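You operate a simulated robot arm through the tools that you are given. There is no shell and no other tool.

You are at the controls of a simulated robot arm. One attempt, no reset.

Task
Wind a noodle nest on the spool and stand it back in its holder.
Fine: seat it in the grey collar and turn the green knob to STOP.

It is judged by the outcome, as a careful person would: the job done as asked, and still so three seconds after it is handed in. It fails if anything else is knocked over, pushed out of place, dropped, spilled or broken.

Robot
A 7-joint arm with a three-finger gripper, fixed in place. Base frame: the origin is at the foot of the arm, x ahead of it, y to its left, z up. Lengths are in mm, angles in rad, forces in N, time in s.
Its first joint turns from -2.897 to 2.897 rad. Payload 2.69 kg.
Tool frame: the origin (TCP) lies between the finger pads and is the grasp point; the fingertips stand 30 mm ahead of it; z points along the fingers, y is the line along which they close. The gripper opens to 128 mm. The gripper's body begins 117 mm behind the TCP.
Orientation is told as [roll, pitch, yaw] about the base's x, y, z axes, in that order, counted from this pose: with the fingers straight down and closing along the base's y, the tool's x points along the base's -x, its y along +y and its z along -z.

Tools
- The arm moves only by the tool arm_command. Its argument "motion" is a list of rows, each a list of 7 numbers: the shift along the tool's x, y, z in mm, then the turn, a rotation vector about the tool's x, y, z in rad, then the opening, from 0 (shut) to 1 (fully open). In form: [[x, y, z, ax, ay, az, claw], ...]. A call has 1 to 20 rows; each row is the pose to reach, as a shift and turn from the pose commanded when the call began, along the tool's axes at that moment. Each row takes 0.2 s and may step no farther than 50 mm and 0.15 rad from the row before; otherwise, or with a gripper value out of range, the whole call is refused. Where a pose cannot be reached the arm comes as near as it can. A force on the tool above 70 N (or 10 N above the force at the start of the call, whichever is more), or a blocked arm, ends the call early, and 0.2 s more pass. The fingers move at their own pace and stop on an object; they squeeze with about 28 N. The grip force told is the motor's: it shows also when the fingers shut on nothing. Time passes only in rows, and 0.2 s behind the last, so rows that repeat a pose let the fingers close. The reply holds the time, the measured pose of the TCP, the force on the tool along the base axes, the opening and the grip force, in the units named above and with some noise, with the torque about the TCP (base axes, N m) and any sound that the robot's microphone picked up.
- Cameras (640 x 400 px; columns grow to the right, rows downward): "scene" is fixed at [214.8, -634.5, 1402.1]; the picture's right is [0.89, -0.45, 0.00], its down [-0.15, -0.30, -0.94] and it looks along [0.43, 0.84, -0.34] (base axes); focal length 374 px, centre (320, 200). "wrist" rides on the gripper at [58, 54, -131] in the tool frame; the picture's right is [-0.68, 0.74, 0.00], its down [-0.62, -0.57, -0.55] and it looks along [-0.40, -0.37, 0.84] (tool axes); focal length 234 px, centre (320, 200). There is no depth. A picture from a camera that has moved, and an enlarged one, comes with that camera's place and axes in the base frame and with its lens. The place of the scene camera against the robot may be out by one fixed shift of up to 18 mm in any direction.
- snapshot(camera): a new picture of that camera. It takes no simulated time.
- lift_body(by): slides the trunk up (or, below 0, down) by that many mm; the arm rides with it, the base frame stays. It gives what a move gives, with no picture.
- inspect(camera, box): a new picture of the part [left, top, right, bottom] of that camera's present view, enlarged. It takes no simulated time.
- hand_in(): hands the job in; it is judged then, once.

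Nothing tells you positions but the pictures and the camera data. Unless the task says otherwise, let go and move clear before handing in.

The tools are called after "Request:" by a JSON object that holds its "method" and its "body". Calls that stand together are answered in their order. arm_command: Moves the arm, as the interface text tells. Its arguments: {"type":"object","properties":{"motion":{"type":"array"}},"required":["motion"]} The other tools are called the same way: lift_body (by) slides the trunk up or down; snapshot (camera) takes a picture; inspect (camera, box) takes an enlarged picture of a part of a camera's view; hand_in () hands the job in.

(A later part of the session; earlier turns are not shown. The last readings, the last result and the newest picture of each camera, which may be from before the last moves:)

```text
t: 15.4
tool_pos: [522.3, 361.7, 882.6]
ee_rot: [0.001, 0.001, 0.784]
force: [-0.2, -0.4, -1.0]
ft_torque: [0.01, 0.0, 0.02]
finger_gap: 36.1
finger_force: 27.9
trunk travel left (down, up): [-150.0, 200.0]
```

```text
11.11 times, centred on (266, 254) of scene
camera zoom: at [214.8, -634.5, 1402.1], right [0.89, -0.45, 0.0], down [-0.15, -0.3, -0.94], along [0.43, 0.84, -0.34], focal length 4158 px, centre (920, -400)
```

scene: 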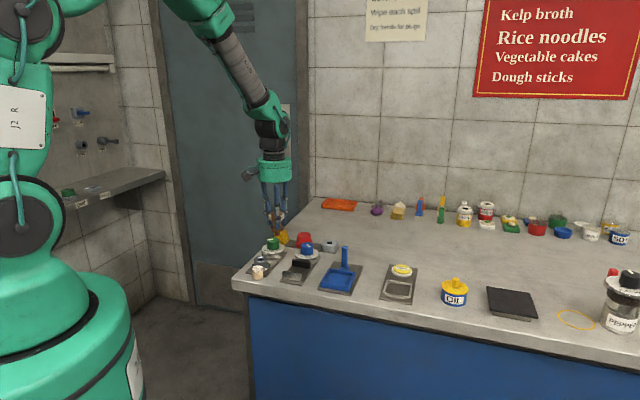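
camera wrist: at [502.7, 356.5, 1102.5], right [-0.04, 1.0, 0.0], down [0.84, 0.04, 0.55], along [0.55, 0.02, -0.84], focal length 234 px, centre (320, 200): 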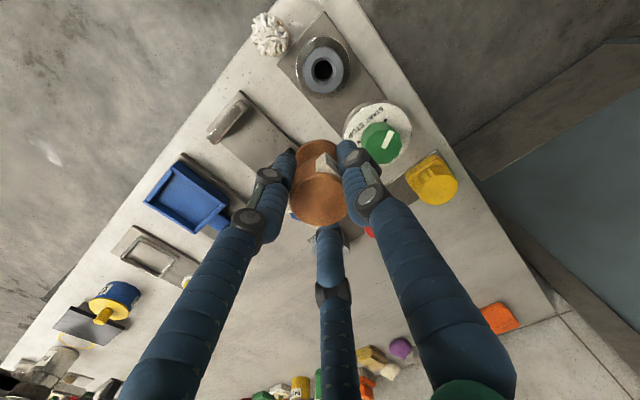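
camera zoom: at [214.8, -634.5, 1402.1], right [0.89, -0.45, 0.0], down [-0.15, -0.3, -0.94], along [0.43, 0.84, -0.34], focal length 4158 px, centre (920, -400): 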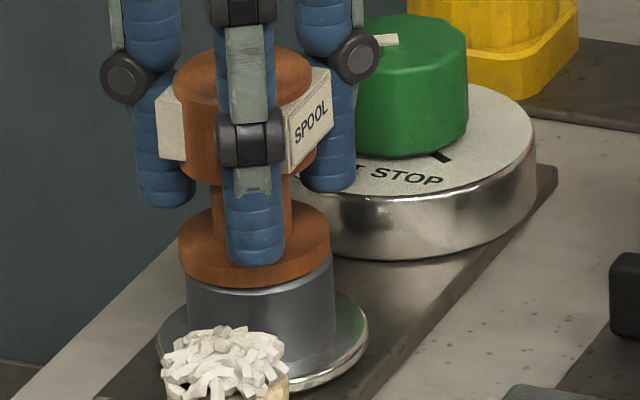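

The stem is entering the hole and the flange is a few mm above the rim, about 1 mm off-centre. I'll make that small correction and lower until the flange rests on the rim.

Request:
{"method": "arm_command", "body": {"motion": [[-0.2, -0.9, 2, 0, 0, 0, 0], [-0.2, -0.9, 4, 0, 0, 0, 0], [-0.2, -0.9, 6, 0, 0, 0, 0], [-0.2, -0.9, 7, 0, 0, 0, 0], [-0.2, -0.9, 7, 0, 0, 0, 0]]}}

Request:
{"method": "inspect", "body": {"camera": "scene", "box": [244, 236, 288, 272]}}

```text
t: 16.6
tool_pos: [523.7, 359.9, 876.7]
ee_rot: [-0.001, -0.003, 0.786]
force: [-5.7, 8.4, 26.3]
ft_torque: [0.11, 0.13, 0.0]
finger_gap: 35.5
finger_force: 27.6
trunk travel left (down, up): [-150.0, 200.0]
```

```text
11.11 times, centred on (266, 254) of scene
camera zoom: at [214.8, -634.5, 1402.1], right [0.89, -0.45, 0.0], down [-0.15, -0.3, -0.94], along [0.43, 0.84, -0.34], focal length 4158 px, centre (920, -400)
```

zoom: 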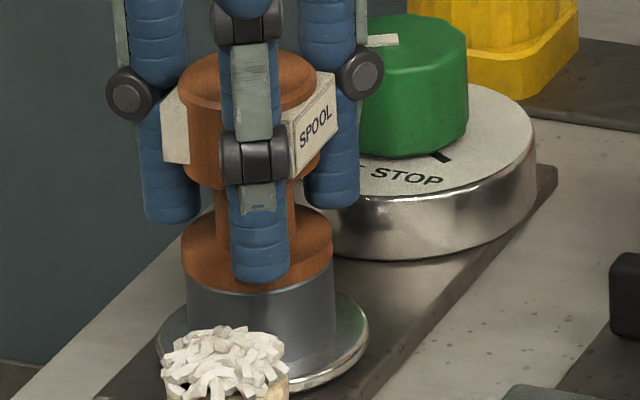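

The tool feels 26 N upward and some sideways force, so the flange is touching but slightly off to one side. I'll undo the sideways shift and check whether it settles lower.

Request:
{"method": "arm_command", "body": {"motion": [[0, 0.5, -1, 0, 0, 0, 0], [0, 0.9, -1, 0, 0, 0, 0], [0, 0.9, -1, 0, 0, 0, 0]]}}

Request:
{"method": "inspect", "body": {"camera": "scene", "box": [249, 246, 279, 270]}}

Request:
{"method": "inspect", "body": {"camera": "wrist", "box": [260, 100, 380, 200]}}

```text
t: 17.4
tool_pos: [522.7, 361.2, 875.7]
ee_rot: [0.001, -0.002, 0.785]
force: [7.9, -1.7, 12.7]
ft_torque: [0.01, -0.36, 0.0]
finger_gap: 35.3
finger_force: 28.0
trunk travel left (down, up): [-150.0, 200.0]
```

```text
16.00 times, centred on (264, 258) of scene
camera zoom: at [214.8, -634.5, 1402.1], right [0.89, -0.45, 0.0], down [-0.15, -0.3, -0.94], along [0.43, 0.84, -0.34], focal length 5988 px, centre (1216, -728)
```

zoom: 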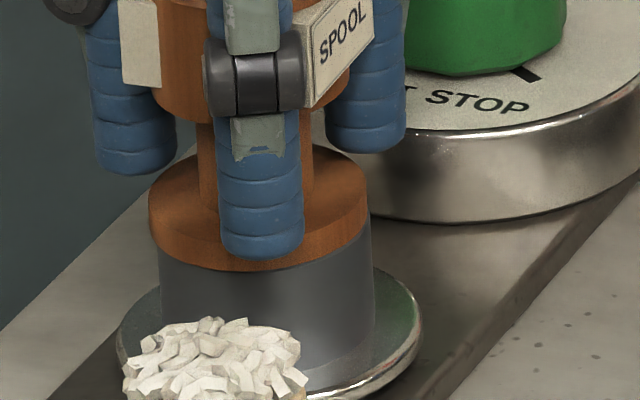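

```text
4.00 times, centred on (320, 150) of wrist
camera zoom: at [442.7, 356.4, 1008.7], right [-0.04, 1.0, 0.0], down [0.84, 0.04, 0.55], along [0.55, 0.02, -0.84], focal length 937 px, centre (320, 400)
```

zoom: 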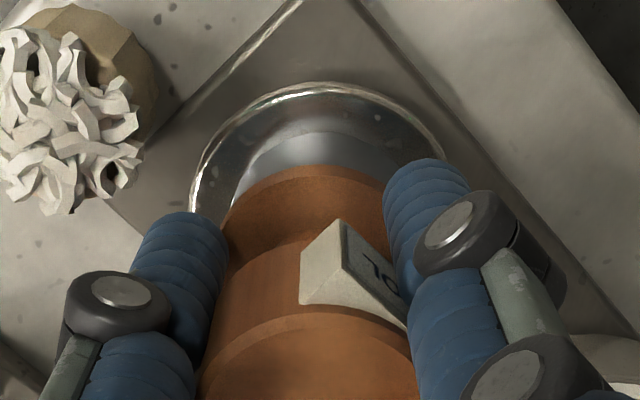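

Request:
{"method": "arm_command", "body": {"motion": [[-0.4, -0.4, 0, 0, 0, 0, 0], [-0.5, -0.5, 1, 0, 0, 0, 0], [-0.5, -0.5, 2, 0, 0, 0, 0], [-0.5, -0.5, 2, 0, 0, 0, 0]]}}

Request:
{"method": "inspect", "body": {"camera": "scene", "box": [249, 246, 279, 270]}}

```text
t: 18.4
tool_pos: [521.1, 358.8, 874.8]
ee_rot: [0.0, 0.0, 0.785]
force: [2.0, -4.3, 24.6]
ft_torque: [-0.05, 0.04, 0.0]
finger_gap: 35.3
finger_force: 28.1
trunk travel left (down, up): [-150.0, 200.0]
```

```text
16.00 times, centred on (264, 258) of scene
camera zoom: at [214.8, -634.5, 1402.1], right [0.89, -0.45, 0.0], down [-0.15, -0.3, -0.94], along [0.43, 0.84, -0.34], focal length 5988 px, centre (1216, -728)
```

zoom: 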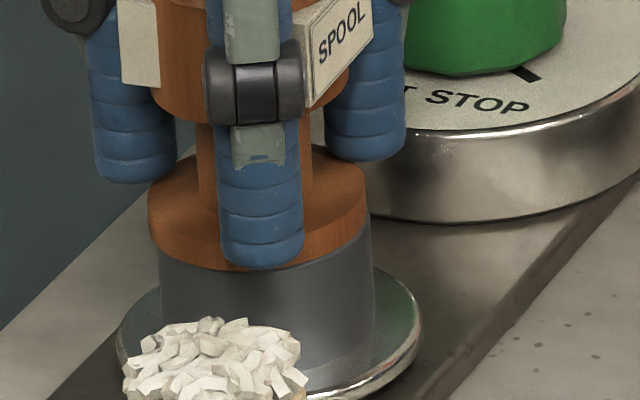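

The spool no longer moves down when pressed (the fingers slid on it instead), so its flange is resting on the collar rim. I'll relieve the push, open modestly and lift off.

Request:
{"method": "arm_command", "body": {"motion": [[0, 0, -1.5, 0, 0, 0, 0], [0, 0, -2, 0, 0, 0, 0], [0, 0, -2, 0, 0, 0, 0.32], [0, 0, -2, 0, 0, 0, 0.4], [0, 0, -2, 0, 0, 0, 0.5], [0, 0, -2, 0, 0, 0, 0.5]]}}

Request:
{"method": "inspect", "body": {"camera": "scene", "box": [240, 226, 290, 276]}}

Request:
{"method": "inspect", "body": {"camera": "wrist", "box": [220, 60, 420, 220]}}

```text
t: 19.8
tool_pos: [521.4, 359.7, 877.6]
ee_rot: [0.0, -0.001, 0.786]
force: [-0.1, -0.1, -0.5]
ft_torque: [0.01, 0.01, 0.03]
finger_gap: 63.9
finger_force: 0.0
trunk travel left (down, up): [-150.0, 200.0]
```

```text
8.00 times, centred on (265, 251) of scene
camera zoom: at [214.8, -634.5, 1402.1], right [0.89, -0.45, 0.0], down [-0.15, -0.3, -0.94], along [0.43, 0.84, -0.34], focal length 2994 px, centre (760, -208)
```

zoom: 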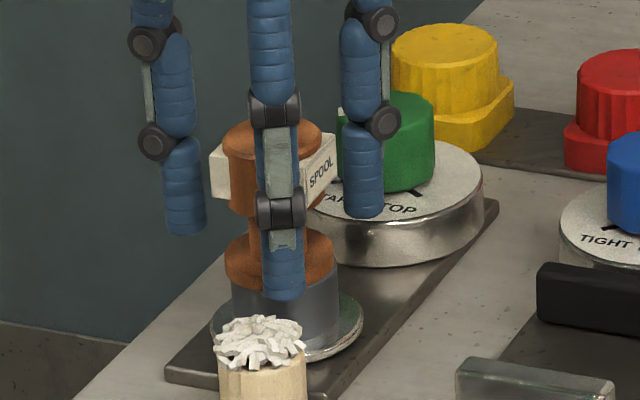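

```text
2.50 times, centred on (320, 140) of wrist
camera zoom: at [442.6, 357.2, 1008.7], right [-0.04, 1.0, 0.0], down [0.84, 0.04, 0.55], along [0.55, 0.02, -0.84], focal length 585 px, centre (320, 350)
```

zoom: 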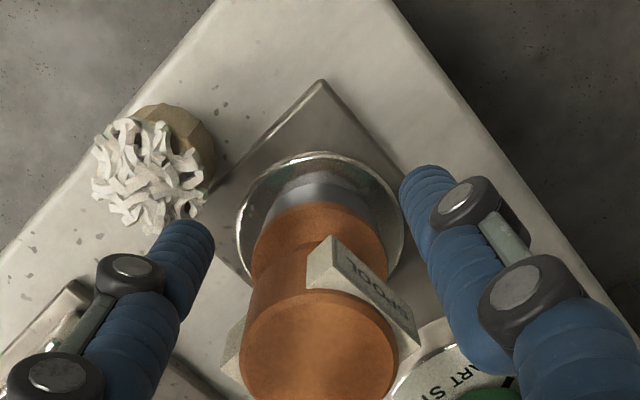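

The spool stands upright in the collar on its own. I'll lift clear, move over the green knob and turn the hand back 90° so there's room for the 120° turn from START to STOP.

Request:
{"method": "arm_command", "body": {"motion": [[0, 0, -20, 0, 0, 0, 0.5], [0, 0, -40, 0, 0, 0, 0.5], [0, 0, -65, 0, 0, 0, 0.5], [0, 0, -85, 0, 0, 0.14, 0.5], [-10, 0, -95, 0, 0, 0.28, 0.55], [-20, 0, -100, 0, 0, 0.42, 0.55], [-35, 0, -100, 0, 0, 0.56, 0.55], [-50, 0, -100, 0, 0, 0.7, 0.55], [-65, 0, -100, 0, 0, 0.84, 0.55], [-80, 1, -100, 0, 0, 0.98, 0.55], [-90, 1.9, -100, 0, 0, 1.12, 0.55], [-95.9, 1.9, -100, 0, 0, 1.26, 0.55], [-95.9, 1.9, -100, 0, 0, 1.4, 0.55], [-95.9, 1.9, -100, 0, 0, 1.54, 0.55], [-95.9, 1.9, -100, 0, 0, 1.571, 0.55], [-95.9, 1.9, -100, 0, 0, 1.571, 0.55]]}}

Request:
{"method": "snapshot", "body": {"camera": "wrist"}}

Request:
{"method": "inspect", "body": {"camera": "scene", "box": [230, 180, 330, 280]}}

```text
t: 23.2
tool_pos: [588.6, 430.1, 976.3]
ee_rot: [0.0, 0.0, -0.787]
force: [-0.4, -0.1, -0.3]
ft_torque: [0.0, 0.0, -0.01]
finger_gap: 70.2
finger_force: 0.1
trunk travel left (down, up): [-150.0, 200.0]
```

```text
taken
camera wrist: at [585.9, 509.1, 1108.9], right [1.0, 0.04, 0.0], down [0.03, -0.84, 0.55], along [0.02, -0.55, -0.84], focal length 234 px, centre (320, 200)
```

wrist: 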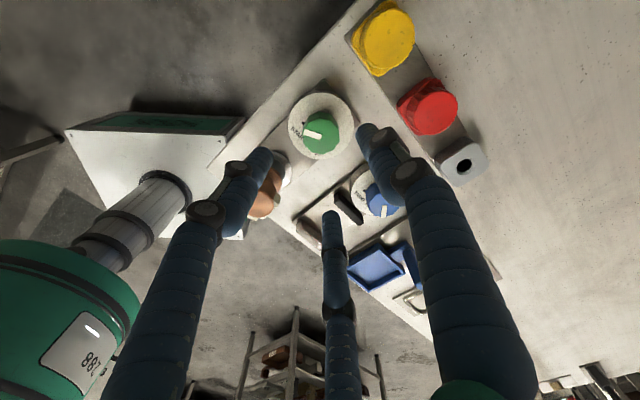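

```text
4.00 times, centred on (280, 230) of scene
camera zoom: at [214.8, -634.5, 1402.1], right [0.89, -0.45, 0.0], down [-0.15, -0.3, -0.94], along [0.43, 0.84, -0.34], focal length 1497 px, centre (480, 80)
```

zoom: 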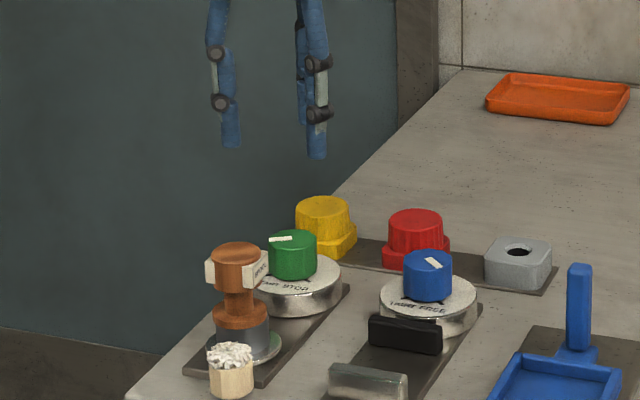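

Request:
{"method": "inspect", "body": {"camera": "wrist", "box": [280, 84, 368, 168]}}

Request:
{"method": "inspect", "body": {"camera": "wrist", "box": [420, 120, 500, 200]}}

Request:
{"method": "inspect", "body": {"camera": "scene", "box": [244, 232, 294, 282]}}

```text
4.76 times, centred on (324, 126) of wrist
camera zoom: at [585.9, 509.1, 1108.9], right [1.0, 0.04, 0.0], down [0.03, -0.84, 0.55], along [0.02, -0.55, -0.84], focal length 1115 px, centre (301, 552)
```

zoom: 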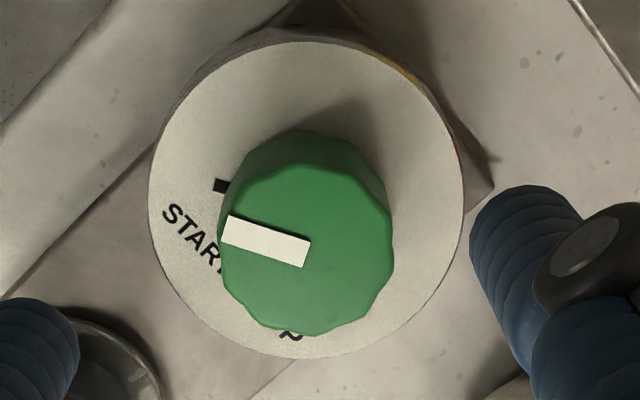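

```text
5.00 times, centred on (460, 160) of wrist
camera zoom: at [585.9, 509.1, 1108.9], right [1.0, 0.04, 0.0], down [0.03, -0.84, 0.55], along [0.02, -0.55, -0.84], focal length 1171 px, centre (-380, 400)
```

zoom: 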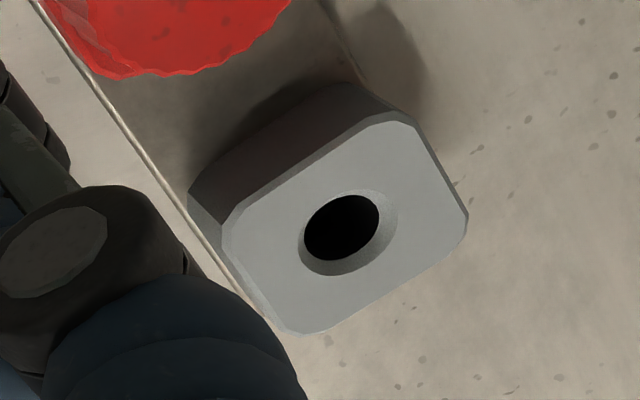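

```text
8.00 times, centred on (269, 257) of scene
camera zoom: at [214.8, -634.5, 1402.1], right [0.89, -0.45, 0.0], down [-0.15, -0.3, -0.94], along [0.43, 0.84, -0.34], focal length 2994 px, centre (728, -256)
```

zoom: 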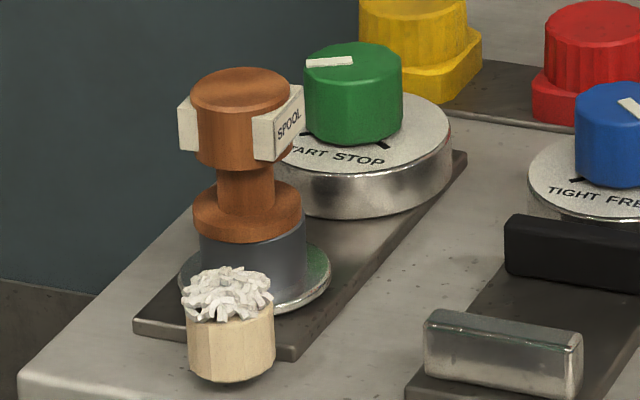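

The spool stands straight in the collar. The green knob's pointer is at START, about 167° in base axes, and its centre is near (590.4, 429.8), with the STOP mark about 120–125° counterclockwise from there. I'll lower around the knob.

Request:
{"method": "arm_command", "body": {"motion": [[-1, 0.6, 25, 0, 0, 0, 0.55], [-1, 0.6, 50, 0, 0, 0, 0.55], [-1, 0.6, 75, 0, 0, 0, 0.55], [-1, 0.6, 95, 0, 0, 0, 0.55], [-1, 0.6, 110, 0, 0, 0, 0.55], [-1, 0.6, 117, 0, 0, 0, 0.55], [-1, 0.6, 117, 0, 0, 0, 0.55]]}}

Request:
{"method": "inspect", "body": {"camera": "wrist", "box": [220, 100, 420, 250]}}

Request:
{"method": "inspect", "body": {"camera": "scene", "box": [230, 200, 310, 280]}}

```text
t: 24.8
tool_pos: [590.6, 429.5, 858.7]
ee_rot: [-0.001, 0.001, -0.786]
force: [-0.5, 0.0, 0.1]
ft_torque: [0.0, 0.01, -0.04]
finger_gap: 70.5
finger_force: 0.0
trunk travel left (down, up): [-150.0, 200.0]
```

```text
2.67 times, centred on (320, 175) of wrist
camera zoom: at [586.6, 508.6, 991.5], right [1.0, 0.04, 0.0], down [0.04, -0.84, 0.55], along [0.02, -0.55, -0.84], focal length 624 px, centre (320, 267)
```

zoom: 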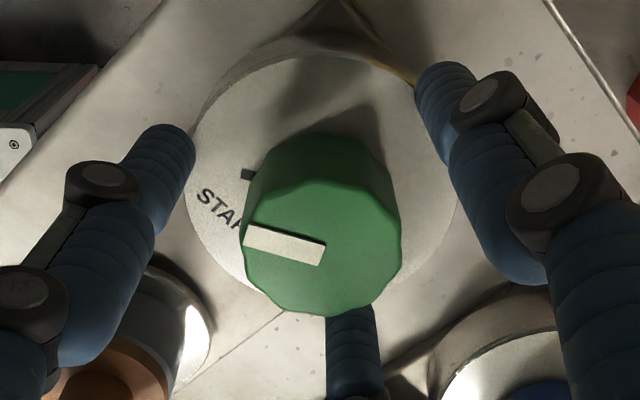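

```text
5.00 times, centred on (270, 240) of scene
camera zoom: at [214.8, -634.5, 1402.1], right [0.89, -0.45, 0.0], down [-0.15, -0.3, -0.94], along [0.43, 0.84, -0.34], focal length 1871 px, centre (570, 0)
```

zoom: 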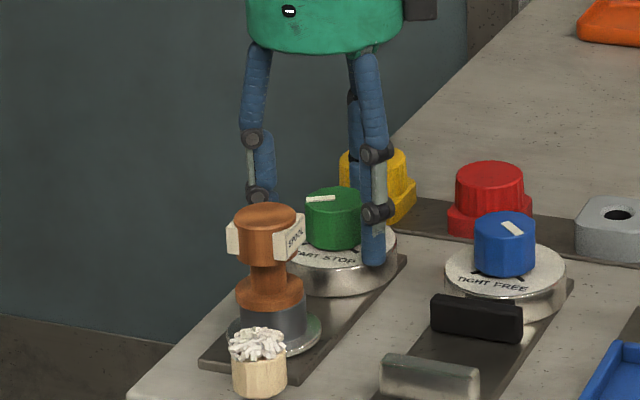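

The knob is centred between the fingers, with the tips just above the dial. I'll close on it.

Request:
{"method": "arm_command", "body": {"motion": [[0, 0, 0, 0, 0, 0, 0.4], [0, 0, 0, 0, 0, 0, 0.2], [0, 0, 0, 0, 0, 0, 0], [0, 0, 0, 0, 0, 0, 0]]}}

Request:
{"method": "inspect", "body": {"camera": "wrist", "box": [220, 100, 420, 250]}}

```text
t: 25.8
tool_pos: [589.2, 429.1, 860.3]
ee_rot: [-0.001, 0.001, -0.785]
force: [10.7, -18.3, 7.4]
ft_torque: [-0.88, -0.39, 0.01]
finger_gap: 39.0
finger_force: 44.5
trunk travel left (down, up): [-150.0, 200.0]
```

```text
2.67 times, centred on (320, 175) of wrist
camera zoom: at [587.1, 507.4, 992.1], right [1.0, 0.04, 0.0], down [0.04, -0.84, 0.55], along [0.02, -0.55, -0.84], focal length 624 px, centre (320, 267)
```

zoom: 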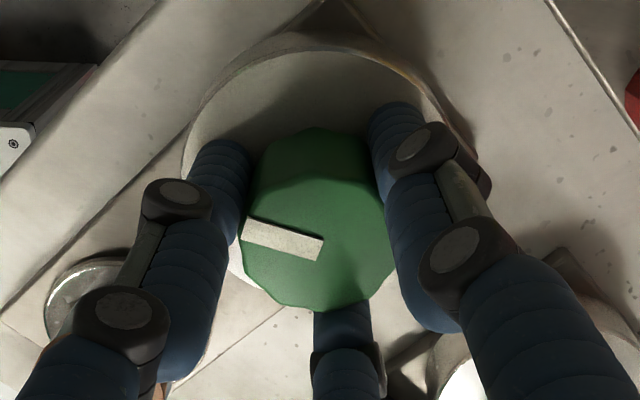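

I have the knob with a 39 mm gap, but there's about 20 N of sideways force, so I'm slightly off its axis. I'll shift about 1 mm to relieve that before turning.

Request:
{"method": "arm_command", "body": {"motion": [[-0.6, -0.2, 0, 0, 0, 0, 0], [-1.1, -0.3, 0, 0, 0, 0, 0], [-1.1, -0.3, 0, 0, 0, 0, 0]]}}

```text
t: 26.6
tool_pos: [591.0, 428.7, 859.9]
ee_rot: [0.002, 0.0, -0.786]
force: [7.1, -16.7, 12.4]
ft_torque: [-0.51, -0.13, 0.01]
finger_gap: 38.8
finger_force: 44.6
trunk travel left (down, up): [-150.0, 200.0]
```

The sideways force barely changed, so I'll reopen slightly, shift toward the push direction and close again to settle centred on the knob.

Request:
{"method": "arm_command", "body": {"motion": [[0, 0, 0, 0, 0, 0, 0.42], [0, 0, 0, 0, 0, 0, 0.42], [-0.7, -0.4, 0, 0, 0, 0, 0.42], [-0.7, -0.4, 0, 0, 0, 0, 0.42]]}}

Request:
{"method": "inspect", "body": {"camera": "wrist", "box": [260, 120, 380, 220]}}

Request:
{"method": "inspect", "body": {"camera": "scene", "box": [250, 225, 300, 265]}}

```text
t: 27.6
tool_pos: [590.0, 429.1, 859.4]
ee_rot: [0.004, 0.0, -0.784]
force: [1.8, 8.0, 9.4]
ft_torque: [0.22, 0.27, -0.27]
finger_gap: 54.1
finger_force: 0.6
trunk travel left (down, up): [-150.0, 200.0]
```

```text
4.00 times, centred on (320, 170) of wrist
camera zoom: at [587.6, 507.6, 991.8], right [1.0, 0.04, 0.0], down [0.03, -0.84, 0.55], along [0.02, -0.55, -0.84], focal length 937 px, centre (320, 320)
```

zoom: 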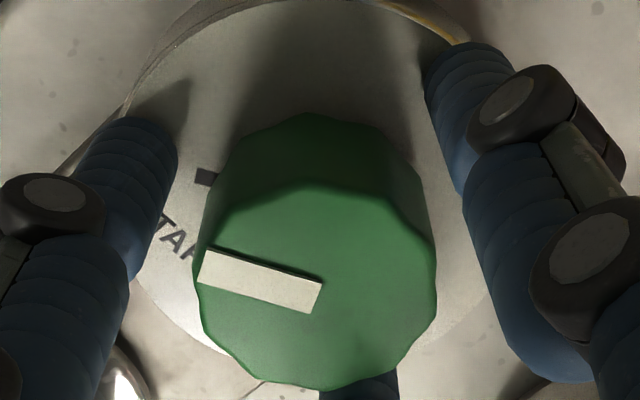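

```text
10.00 times, centred on (275, 245) of scene
camera zoom: at [214.8, -634.5, 1402.1], right [0.89, -0.45, 0.0], down [-0.15, -0.3, -0.94], along [0.43, 0.84, -0.34], focal length 3742 px, centre (770, -250)
```

zoom: 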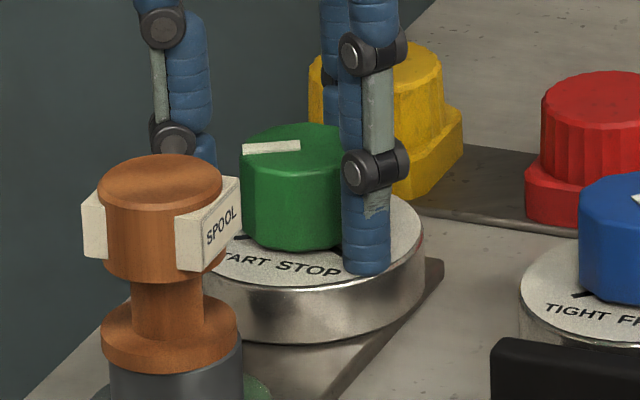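

Even with the fingers open there's an upward and sideways force, so the fingertips are rubbing on the dial face. I'll raise 4 mm and check that the forces go to zero.

Request:
{"method": "arm_command", "body": {"motion": [[0, 0, -3, 0, 0, 0, 0.5], [0, 0, -4, 0, 0, 0, 0.5], [0, 0, -4, 0, 0, 0, 0.5]]}}

Request:
{"method": "inspect", "body": {"camera": "wrist", "box": [260, 120, 380, 220]}}

```text
t: 28.4
tool_pos: [590.0, 428.3, 864.5]
ee_rot: [0.0, -0.002, -0.787]
force: [-0.4, 0.6, -0.1]
ft_torque: [0.02, -0.01, -0.01]
finger_gap: 64.1
finger_force: 0.2
trunk travel left (down, up): [-150.0, 200.0]
```

```text
4.00 times, centred on (320, 170) of wrist
camera zoom: at [587.5, 507.3, 995.1], right [1.0, 0.04, 0.0], down [0.04, -0.84, 0.55], along [0.02, -0.55, -0.84], focal length 937 px, centre (320, 320)
```

zoom: 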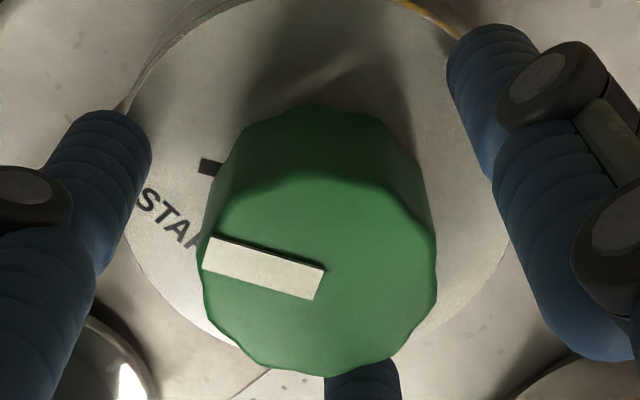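

The forces are zero now. I'll recentre slightly and close on the knob again at this height.

Request:
{"method": "arm_command", "body": {"motion": [[0.8, 0.4, 0, 0, 0, 0, 0.45], [0.8, 0.4, 0, 0, 0, 0, 0.3], [0.8, 0.4, 0, 0, 0, 0, 0], [0.8, 0.4, 0, 0, 0, 0, 0], [0.8, 0.4, 0, 0, 0, 0, 0]]}}

```text
t: 29.6
tool_pos: [590.2, 428.7, 863.9]
ee_rot: [-0.001, 0.0, -0.785]
force: [4.0, -10.9, 0.4]
ft_torque: [-0.41, -0.12, 0.01]
finger_gap: 38.6
finger_force: 45.0
trunk travel left (down, up): [-150.0, 200.0]
```

Request:
{"method": "arm_command", "body": {"motion": [[-0.5, -0.3, 0, 0, 0, 0, 0], [-1.0, -0.5, 0, 0, 0, 0, 0], [-1.0, -0.5, 0, 0, 0, 0, 0]]}}

Request:
{"method": "inspect", "body": {"camera": "wrist", "box": [240, 100, 400, 220]}}

```text
t: 30.4
tool_pos: [589.9, 427.7, 862.5]
ee_rot: [-0.001, 0.002, -0.785]
force: [-2.0, -0.2, -3.6]
ft_torque: [0.23, 0.04, -0.01]
finger_gap: 38.5
finger_force: 44.9
trunk travel left (down, up): [-150.0, 200.0]
```

```text
3.33 times, centred on (320, 160) of wrist
camera zoom: at [587.4, 507.5, 995.2], right [1.0, 0.04, 0.0], down [0.04, -0.84, 0.55], along [0.02, -0.55, -0.84], focal length 781 px, centre (320, 333)
```

zoom: 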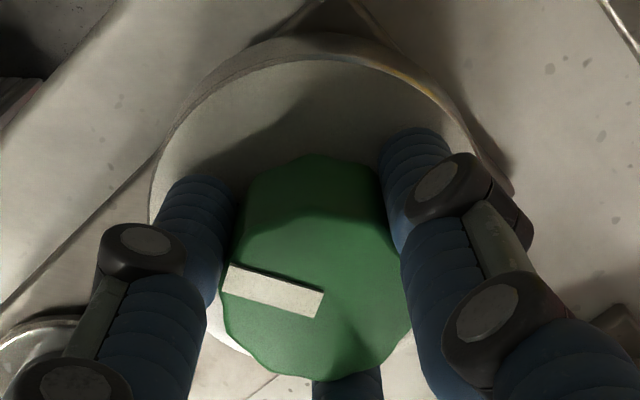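

The forces are balanced now. I'll turn 30° counterclockwise first and check that the knob follows.

Request:
{"method": "arm_command", "body": {"motion": [[0, 0, 0, 0, 0, -0.105, 0], [0, 0, 0, 0, 0, -0.21, 0], [0, 0, 0, 0, 0, -0.315, 0], [0, 0, 0, 0, 0, -0.42, 0], [0, 0, 0, 0, 0, -0.524, 0], [0, 0, 0, 0, 0, -0.524, 0]]}}

Request:
{"method": "inspect", "body": {"camera": "wrist", "box": [240, 100, 400, 220]}}

Request:
{"method": "inspect", "body": {"camera": "scene", "box": [244, 225, 304, 273]}}

```text
t: 31.8
tool_pos: [590.0, 429.2, 864.4]
ee_rot: [0.0, 0.0, -0.26]
force: [-13.7, 5.4, 5.1]
ft_torque: [0.15, 0.63, -0.54]
finger_gap: 38.9
finger_force: 45.1
trunk travel left (down, up): [-150.0, 200.0]
```

```text
3.33 times, centred on (320, 160) of wrist
camera zoom: at [547.7, 495.1, 995.4], right [0.84, 0.54, 0.0], down [0.45, -0.7, 0.55], along [0.29, -0.46, -0.84], focal length 781 px, centre (320, 333)
```

zoom: 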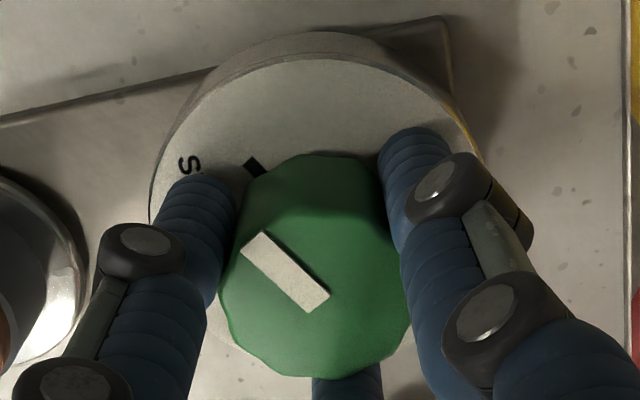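

```text
8.33 times, centred on (274, 249) of scene
camera zoom: at [214.8, -634.5, 1402.1], right [0.89, -0.45, 0.0], down [-0.15, -0.3, -0.94], along [0.43, 0.84, -0.34], focal length 3119 px, centre (703, -208)
```

zoom: 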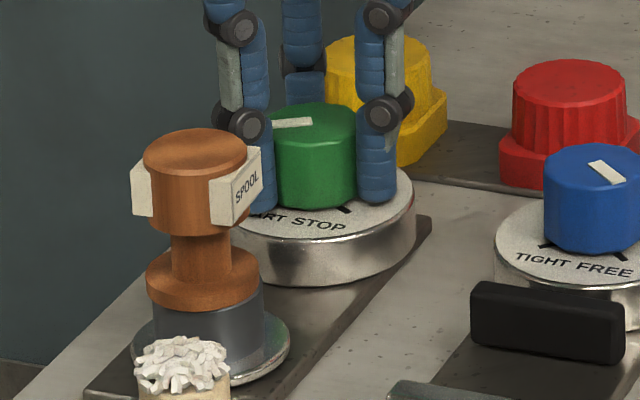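

The tool turned 30° with about 0.5 N·m of resistance. I need to see whether the knob moved or the fingers slipped.

Request:
{"method": "inspect", "body": {"camera": "scene", "box": [258, 230, 298, 262]}}

Request:
{"method": "inspect", "body": {"camera": "wrist", "box": [280, 130, 380, 220]}}

```text
12.50 times, centred on (278, 246) of scene
camera zoom: at [214.8, -634.5, 1402.1], right [0.89, -0.45, 0.0], down [-0.15, -0.3, -0.94], along [0.43, 0.84, -0.34], focal length 4678 px, centre (845, -375)
```

zoom: 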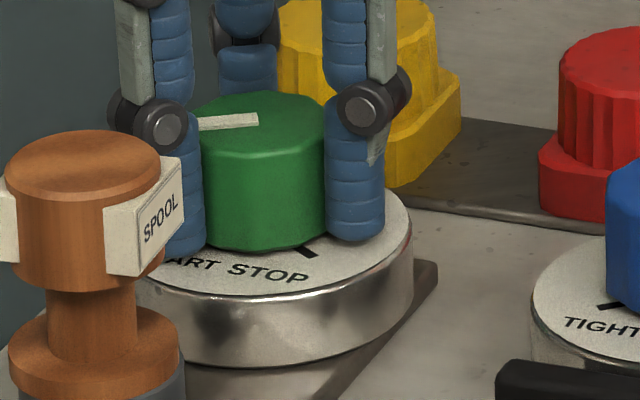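

```text
4.44 times, centred on (330, 175) of wrist
camera zoom: at [547.7, 495.1, 995.4], right [0.84, 0.54, 0.0], down [0.45, -0.7, 0.55], along [0.29, -0.46, -0.84], focal length 1041 px, centre (276, 311)
```

zoom: 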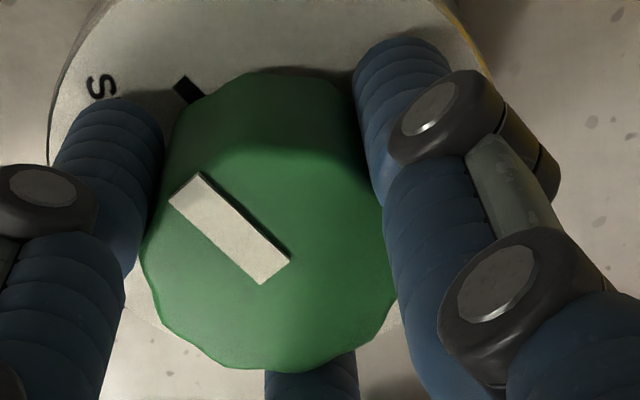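

The pointer is still at about 167°, so the fingers slipped and the knob didn't turn. I'll try again slowly to see whether the resistance depends on speed.

Request:
{"method": "arm_command", "body": {"motion": [[0, 0, 0, 0, 0, -0.02, 0], [0, 0, 0, 0, 0, -0.04, 0], [0, 0, 0, 0, 0, -0.06, 0], [0, 0, 0, 0, 0, -0.08, 0], [0, 0, 0, 0, 0, -0.1, 0], [0, 0, 0, 0, 0, -0.12, 0], [0, 0, 0, 0, 0, -0.14, 0], [0, 0, 0, 0, 0, -0.16, 0], [0, 0, 0, 0, 0, -0.18, 0]]}}

Request:
{"method": "inspect", "body": {"camera": "wrist", "box": [280, 130, 380, 220]}}

Request:
{"method": "inspect", "body": {"camera": "scene", "box": [258, 230, 298, 262]}}

```text
t: 33.8
tool_pos: [591.0, 426.8, 864.0]
ee_rot: [-0.001, 0.0, -0.082]
force: [-14.8, 4.3, -1.6]
ft_torque: [0.08, 0.29, -0.6]
finger_gap: 38.5
finger_force: 45.2
trunk travel left (down, up): [-150.0, 200.0]
```

```text
4.44 times, centred on (330, 175) of wrist
camera zoom: at [536.8, 486.1, 995.3], right [0.73, 0.68, 0.0], down [0.57, -0.61, 0.55], along [0.37, -0.4, -0.84], focal length 1041 px, centre (276, 311)
```

zoom: 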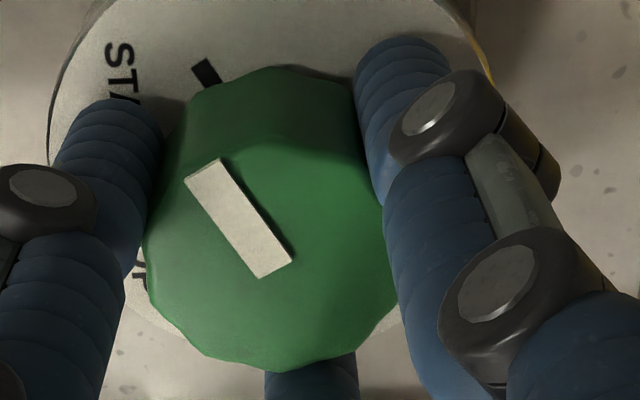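

```text
12.50 times, centred on (278, 246) of scene
camera zoom: at [214.8, -634.5, 1402.1], right [0.89, -0.45, 0.0], down [-0.15, -0.3, -0.94], along [0.43, 0.84, -0.34], focal length 4678 px, centre (845, -375)
```

zoom: 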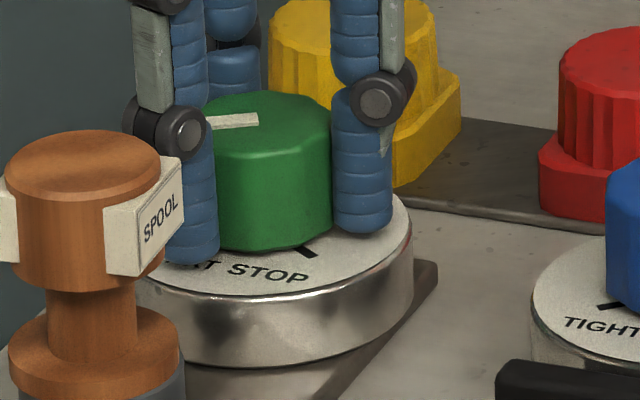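

Counterclockwise slips at a steady 0.6 N·m even when slow, which looks like a hard stop at START. I'll try the other direction: the knob may travel clockwise around the back to STOP.

Request:
{"method": "arm_command", "body": {"motion": [[0, 0, 0, 0, 0, 0.04, 0], [0, 0, 0, 0, 0, 0.08, 0], [0, 0, 0, 0, 0, 0.12, 0], [0, 0, 0, 0, 0, 0.16, 0], [0, 0, 0, 0, 0, 0.2, 0], [0, 0, 0, 0, 0, 0.25, 0], [0, 0, 0, 0, 0, 0.3, 0]]}}

Request:
{"method": "inspect", "body": {"camera": "wrist", "box": [280, 130, 380, 220]}}

Request:
{"method": "inspect", "body": {"camera": "scene", "box": [258, 230, 298, 262]}}

```text
t: 35.4
tool_pos: [590.3, 427.0, 863.0]
ee_rot: [0.0, 0.0, -0.383]
force: [-13.5, 0.8, -5.7]
ft_torque: [-0.03, 0.42, 0.02]
finger_gap: 38.7
finger_force: 44.6
trunk travel left (down, up): [-150.0, 200.0]
```

```text
4.44 times, centred on (330, 175) of wrist
camera zoom: at [556.4, 499.3, 995.4], right [0.9, 0.43, 0.0], down [0.36, -0.75, 0.55], along [0.24, -0.5, -0.84], focal length 1041 px, centre (276, 311)
```

zoom: 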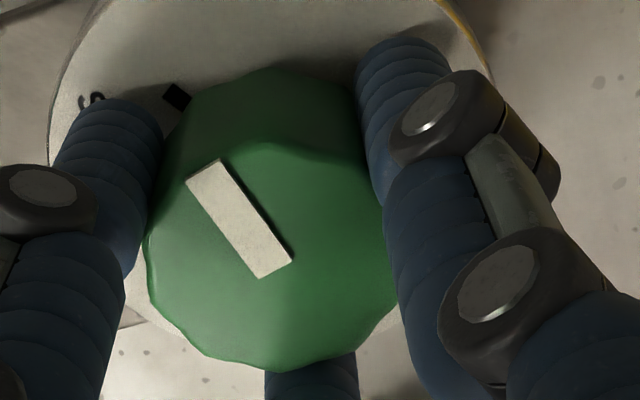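

```text
12.50 times, centred on (278, 246) of scene
camera zoom: at [214.8, -634.5, 1402.1], right [0.89, -0.45, 0.0], down [-0.15, -0.3, -0.94], along [0.43, 0.84, -0.34], focal length 4678 px, centre (845, -375)
```

zoom: 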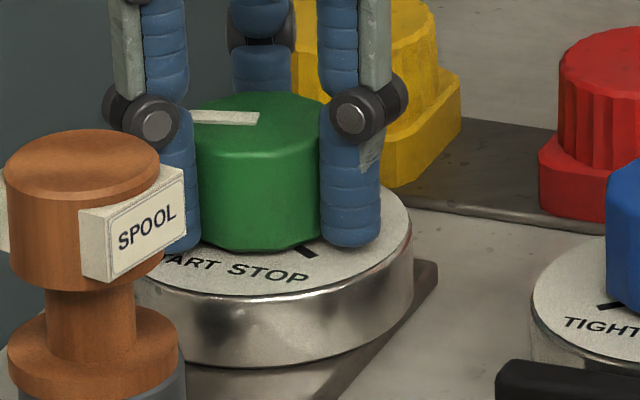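

That works: clockwise, the knob follows freely and the spool in the collar turns with it. START is the counterclockwise stop, so STOP is reached about 240° clockwise around the back. I'll keep turning clockwise while watching torque.

Request:
{"method": "arm_command", "body": {"motion": [[0.5, -0.2, 0, 0, 0, 0.06, 0], [0.9, -0.4, 0, 0, 0, 0.13, 0], [0.9, -0.4, 0, 0, 0, 0.2, 0], [0.9, -0.4, 0, 0, 0, 0.27, 0], [0.9, -0.4, 0, 0, 0, 0.34, 0], [0.9, -0.4, 0, 0, 0, 0.41, 0], [0.9, -0.4, 0, 0, 0, 0.48, 0], [0.9, -0.4, 0, 0, 0, 0.55, 0], [0.9, -0.4, 0, 0, 0, 0.6, 0]]}}

Request:
{"method": "inspect", "body": {"camera": "wrist", "box": [240, 100, 400, 220]}}

Request:
{"method": "inspect", "body": {"camera": "scene", "box": [240, 220, 310, 276]}}

```text
t: 37.4
tool_pos: [590.7, 427.5, 863.5]
ee_rot: [-0.001, -0.001, -0.982]
force: [-5.0, -8.2, -3.3]
ft_torque: [-0.41, 0.44, -0.01]
finger_gap: 38.7
finger_force: 44.8
trunk travel left (down, up): [-150.0, 200.0]
```

```text
3.33 times, centred on (320, 160) of wrist
camera zoom: at [602.7, 506.1, 995.4], right [0.99, -0.15, 0.0], down [-0.13, -0.83, 0.55], along [-0.09, -0.54, -0.84], focal length 781 px, centre (320, 333)
```

zoom: 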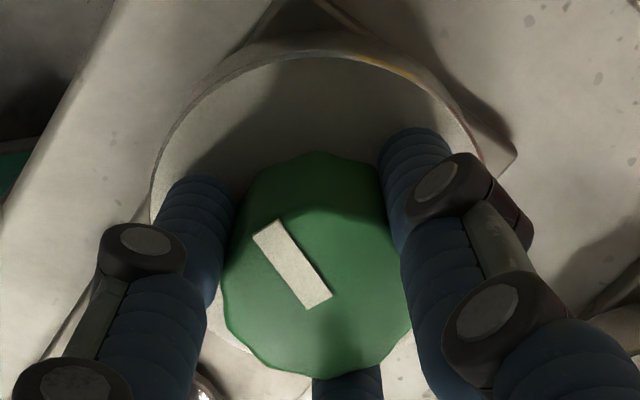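

```text
7.14 times, centred on (275, 248) of scene
camera zoom: at [214.8, -634.5, 1402.1], right [0.89, -0.45, 0.0], down [-0.15, -0.3, -0.94], along [0.43, 0.84, -0.34], focal length 2673 px, centre (641, -143)
```

zoom: 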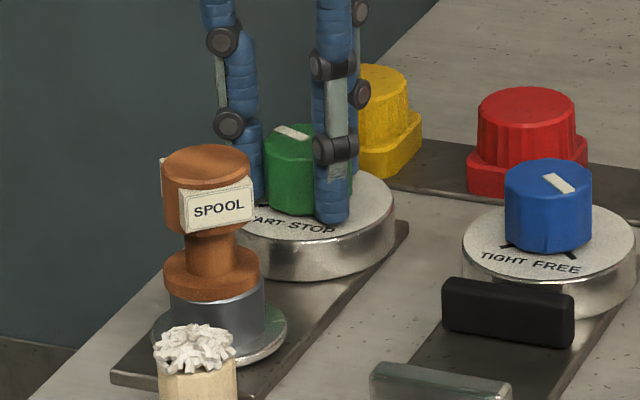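

Request:
{"method": "inspect", "body": {"camera": "scene", "box": [248, 234, 288, 274]}}

```text
10.00 times, centred on (268, 254) of scene
camera zoom: at [214.8, -634.5, 1402.1], right [0.89, -0.45, 0.0], down [-0.15, -0.3, -0.94], along [0.43, 0.84, -0.34], focal length 3742 px, centre (840, -340)
```

zoom: 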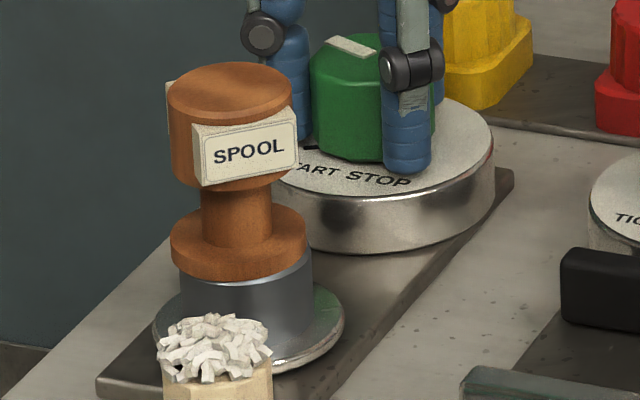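

The spool turns with the knob and stays on the collar. I'll continue clockwise.

Request:
{"method": "arm_command", "body": {"motion": [[0, 0, 0, 0, 0, 0.07, 0], [0, 0, 0, 0, 0, 0.14, 0], [0, 0, 0, 0, 0, 0.21, 0], [0, 0, 0, 0, 0, 0.28, 0], [0, 0, 0, 0, 0, 0.35, 0], [0, 0, 0, 0, 0, 0.42, 0], [0, 0, 0, 0, 0, 0.49, 0], [0, 0, 0, 0, 0, 0.56, 0], [0, 0, 0, 0, 0, 0.63, 0]]}}

Request:
{"method": "inspect", "body": {"camera": "wrist", "box": [240, 100, 400, 220]}}

Request:
{"method": "inspect", "body": {"camera": "scene", "box": [240, 220, 310, 276]}}

```text
t: 39.4
tool_pos: [590.2, 428.0, 863.1]
ee_rot: [0.0, 0.0, -1.613]
force: [-2.6, -5.3, -3.5]
ft_torque: [-0.12, 0.1, 0.0]
finger_gap: 38.8
finger_force: 44.7
trunk travel left (down, up): [-150.0, 200.0]
```

```text
3.33 times, centred on (320, 160) of wrist
camera zoom: at [646.4, 484.0, 995.4], right [0.71, -0.71, 0.0], down [-0.59, -0.59, 0.55], along [-0.39, -0.39, -0.84], focal length 781 px, centre (320, 333)
```

zoom: 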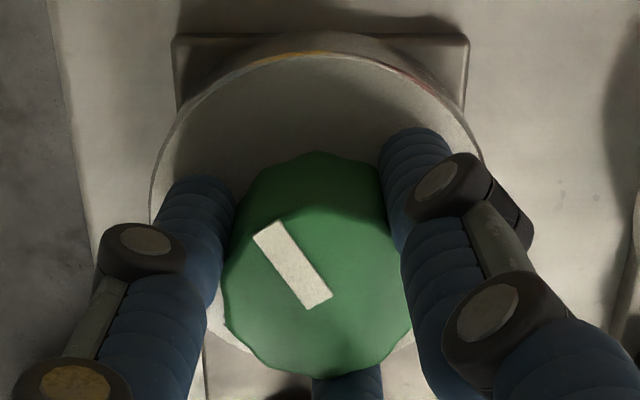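

```text
7.14 times, centred on (275, 248) of scene
camera zoom: at [214.8, -634.5, 1402.1], right [0.89, -0.45, 0.0], down [-0.15, -0.3, -0.94], along [0.43, 0.84, -0.34], focal length 2673 px, centre (641, -143)
```

zoom: 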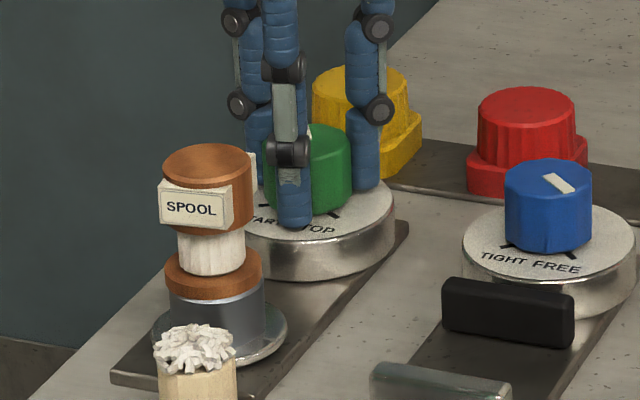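

White noodle is now winding onto the spool's neck. I'll keep turning clockwise.

Request:
{"method": "arm_command", "body": {"motion": [[0, 0, 0, 0, 0, 0.07, 0], [0, 0, 0, 0, 0, 0.14, 0], [0, 0, 0, 0, 0, 0.21, 0], [0, 0, 0, 0, 0, 0.28, 0], [0, 0, 0, 0, 0, 0.35, 0], [0, 0, 0, 0, 0, 0.42, 0], [0, 0, 0, 0, 0, 0.49, 0], [0, 0, 0, 0, 0, 0.56, 0], [0, 0, 0, 0, 0, 0.63, 0]]}}

Request:
{"method": "inspect", "body": {"camera": "wrist", "box": [240, 100, 400, 220]}}

Request:
{"method": "inspect", "body": {"camera": "scene", "box": [240, 220, 310, 276]}}

```text
t: 41.4
tool_pos: [589.7, 428.7, 863.2]
ee_rot: [0.0, -0.002, -2.243]
force: [-3.7, 6.4, -11.8]
ft_torque: [0.25, 0.02, -0.02]
finger_gap: 38.6
finger_force: 45.2
trunk travel left (down, up): [-150.0, 200.0]
```

```text
3.33 times, centred on (320, 160) of wrist
camera zoom: at [668.7, 440.3, 995.4], right [0.15, -0.99, 0.0], down [-0.83, -0.13, 0.55], along [-0.54, -0.09, -0.84], focal length 781 px, centre (320, 333)
```

zoom: 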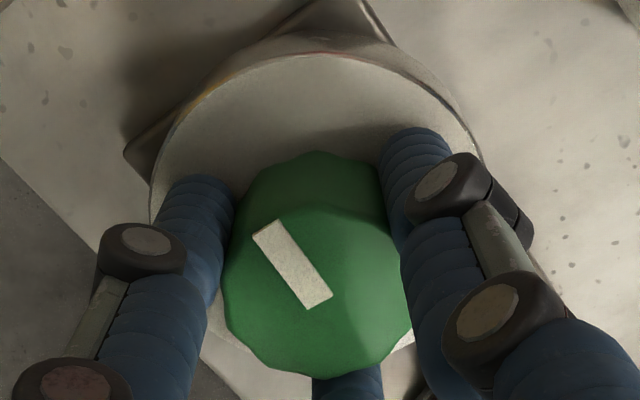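

```text
7.14 times, centred on (275, 248) of scene
camera zoom: at [214.8, -634.5, 1402.1], right [0.89, -0.45, 0.0], down [-0.15, -0.3, -0.94], along [0.43, 0.84, -0.34], focal length 2673 px, centre (641, -143)
```

zoom: 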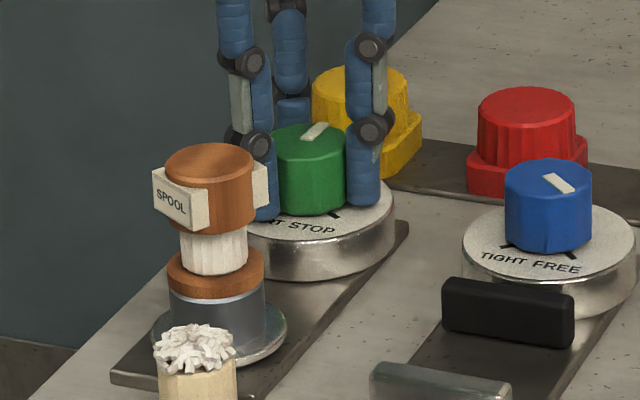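

The knob has turned about 123° clockwise so far and the nest is on the neck. Before I reach a wrist limit, I'll release, rotate the hand back and regrip for the last ~119°.

Request:
{"method": "arm_command", "body": {"motion": [[0, 0, 0, 0, 0, 0, 0.35], [0, 0, 0, 0, 0, 0, 0.5], [0, 0, 0, 0, 0, 0, 0.5]]}}

Request:
{"method": "inspect", "body": {"camera": "wrist", "box": [240, 100, 400, 220]}}

Request:
{"method": "inspect", "body": {"camera": "scene", "box": [240, 220, 310, 276]}}

```text
t: 42.2
tool_pos: [589.6, 428.1, 863.8]
ee_rot: [0.002, 0.0, -2.242]
force: [-0.8, 0.2, -0.6]
ft_torque: [0.01, -0.03, 0.02]
finger_gap: 64.1
finger_force: 0.0
trunk travel left (down, up): [-150.0, 200.0]
```

```text
3.33 times, centred on (320, 160) of wrist
camera zoom: at [668.7, 440.1, 996.2], right [0.16, -0.99, 0.0], down [-0.83, -0.13, 0.55], along [-0.54, -0.09, -0.84], focal length 781 px, centre (320, 333)
```

zoom: 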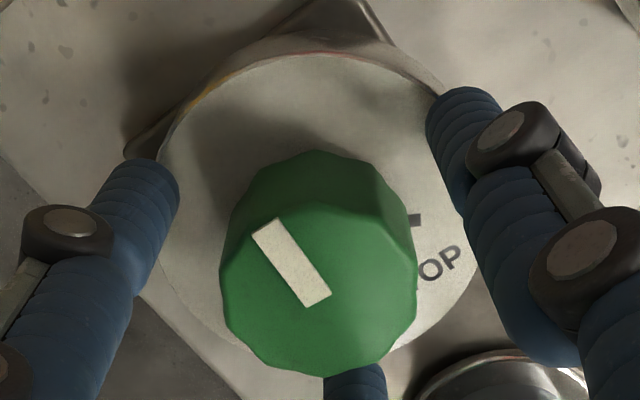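

```text
7.14 times, centred on (275, 248) of scene
camera zoom: at [214.8, -634.5, 1402.1], right [0.89, -0.45, 0.0], down [-0.15, -0.3, -0.94], along [0.43, 0.84, -0.34], focal length 2673 px, centre (641, -143)
```

zoom: 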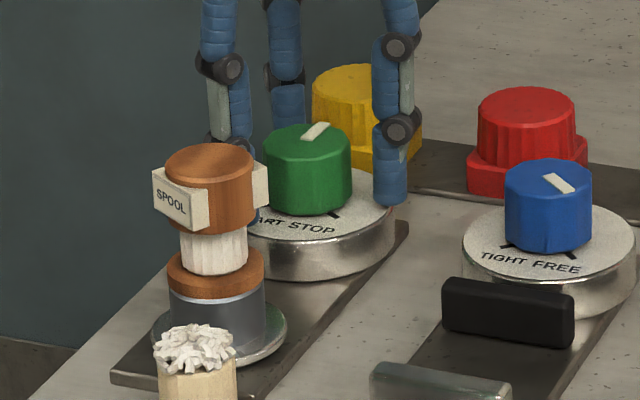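

The knob stays where I left it. I'll rotate the open hand back about 126° around it.

Request:
{"method": "arm_command", "body": {"motion": [[0, 0, 0, 0, 0, -0.1, 0.5], [0, 0, 0, 0, 0, -0.24, 0.5], [0, 0, 0, 0, 0, -0.38, 0.5], [0, 0, 0, 0, 0, -0.52, 0.5], [0, 0, 0, 0, 0, -0.66, 0.5], [0, 0, 0, 0, 0, -0.8, 0.5], [0, 0, 0, 0, 0, -0.94, 0.5], [0, 0, 0, 0, 0, -1.08, 0.5], [0, 0, 0, 0, 0, -1.22, 0.5], [0, 0, 0, 0, 0, -1.36, 0.5], [0, 0, 0, 0, 0, -1.5, 0.5], [0, 0, 0, 0, 0, -1.64, 0.5], [0, 0, 0, 0, 0, -1.78, 0.5], [0, 0, 0, 0, 0, -1.92, 0.5], [0, 0, 0, 0, 0, -2.06, 0.5], [0, 0, 0, 0, 0, -2.2, 0.5], [0, 0, 0, 0, 0, -2.2, 0.5]]}}

Request:
{"method": "inspect", "body": {"camera": "wrist", "box": [240, 100, 400, 220]}}

Request:
{"method": "inspect", "body": {"camera": "scene", "box": [240, 220, 310, 276]}}

```text
t: 45.8
tool_pos: [590.4, 427.2, 863.2]
ee_rot: [-0.001, 0.0, -0.04]
force: [-0.1, -0.3, -0.1]
ft_torque: [0.0, -0.02, 0.0]
finger_gap: 63.9
finger_force: 0.1
trunk travel left (down, up): [-150.0, 200.0]
```

```text
3.33 times, centred on (320, 160) of wrist
camera zoom: at [533.9, 484.1, 995.7], right [0.71, 0.71, 0.0], down [0.59, -0.59, 0.55], along [0.39, -0.39, -0.84], focal length 781 px, centre (320, 333)
```

zoom: 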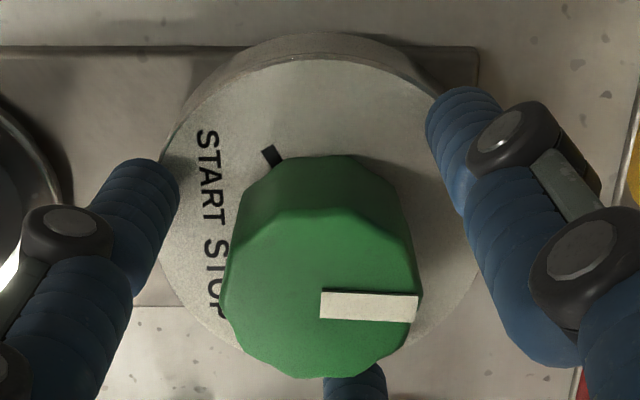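

```text
7.14 times, centred on (275, 248) of scene
camera zoom: at [214.8, -634.5, 1402.1], right [0.89, -0.45, 0.0], down [-0.15, -0.3, -0.94], along [0.43, 0.84, -0.34], focal length 2673 px, centre (641, -143)
```

zoom: 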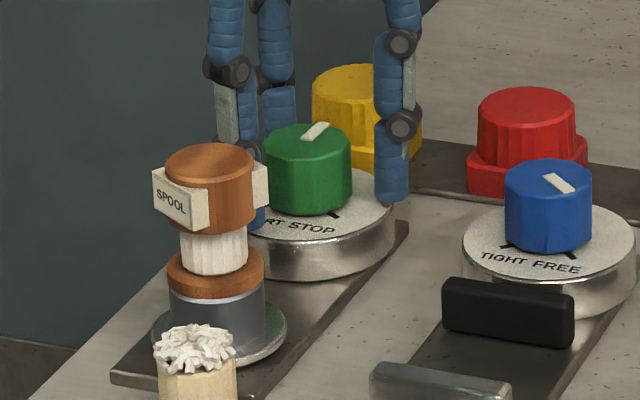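

The hand is back at yaw 0 and the knob pointer is at about 43°. I'll close again and continue clockwise.

Request:
{"method": "arm_command", "body": {"motion": [[0, 0, 0, 0, 0, 0, 0.3], [0, 0, 0, 0, 0, 0, 0], [0, 0, 0, 0, 0, 0, 0], [0, 0, 0, 0, 0, 0, 0]]}}

```text
t: 46.8
tool_pos: [589.2, 426.8, 864.6]
ee_rot: [-0.001, 0.0, -0.042]
force: [4.3, -4.9, -0.2]
ft_torque: [-0.18, -0.22, -0.02]
finger_gap: 38.5
finger_force: 45.3
trunk travel left (down, up): [-150.0, 200.0]
```

Request:
{"method": "arm_command", "body": {"motion": [[0, 0, 0, 0, 0, 0.06, 0], [0, 0, 0, 0, 0, 0.14, 0], [0, 0, 0, 0, 0, 0.22, 0], [0, 0, 0, 0, 0, 0.3, 0], [0, 0, 0, 0, 0, 0.38, 0], [0, 0, 0, 0, 0, 0.46, 0], [0, 0, 0, 0, 0, 0.54, 0], [0, 0, 0, 0, 0, 0.62, 0], [0, 0, 0, 0, 0, 0.7, 0], [0, 0, 0, 0, 0, 0.78, 0], [0, 0, 0, 0, 0, 0.86, 0], [0, 0, 0, 0, 0, 0.94, 0], [0, 0, 0, 0, 0, 1.02, 0], [0, 0, 0, 0, 0, 1.1, 0], [0, 0, 0, 0, 0, 1.18, 0], [0, 0, 0, 0, 0, 1.26, 0]]}}

Request:
{"method": "inspect", "body": {"camera": "wrist", "box": [240, 100, 400, 220]}}

Request:
{"method": "inspect", "body": {"camera": "scene", "box": [240, 220, 310, 276]}}

```text
t: 50.2
tool_pos: [591.6, 427.6, 863.5]
ee_rot: [-0.002, 0.0, -1.304]
force: [3.7, 1.0, 9.7]
ft_torque: [0.0, -0.16, 0.03]
finger_gap: 38.8
finger_force: 44.9
trunk travel left (down, up): [-150.0, 200.0]
```

```text
3.33 times, centred on (320, 160) of wrist
camera zoom: at [626.6, 498.6, 995.7], right [0.89, -0.46, 0.0], down [-0.38, -0.74, 0.55], along [-0.25, -0.49, -0.84], focal length 781 px, centre (320, 333)
```

zoom: 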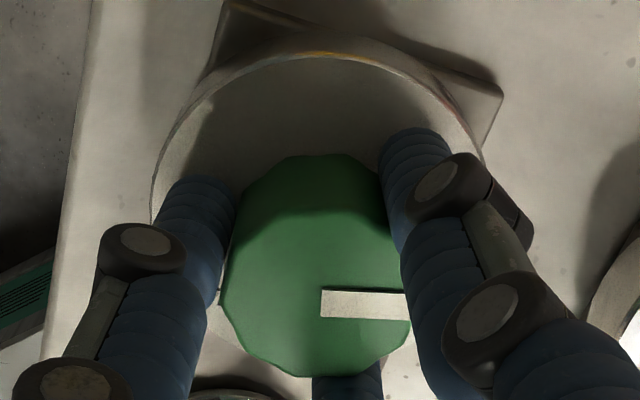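

```text
7.14 times, centred on (275, 248) of scene
camera zoom: at [214.8, -634.5, 1402.1], right [0.89, -0.45, 0.0], down [-0.15, -0.3, -0.94], along [0.43, 0.84, -0.34], focal length 2673 px, centre (641, -143)
```

zoom: 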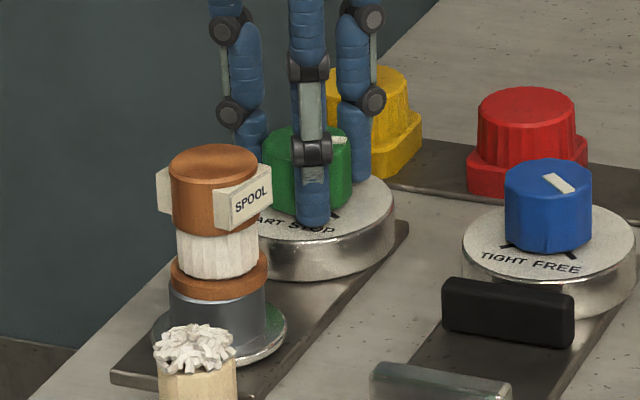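

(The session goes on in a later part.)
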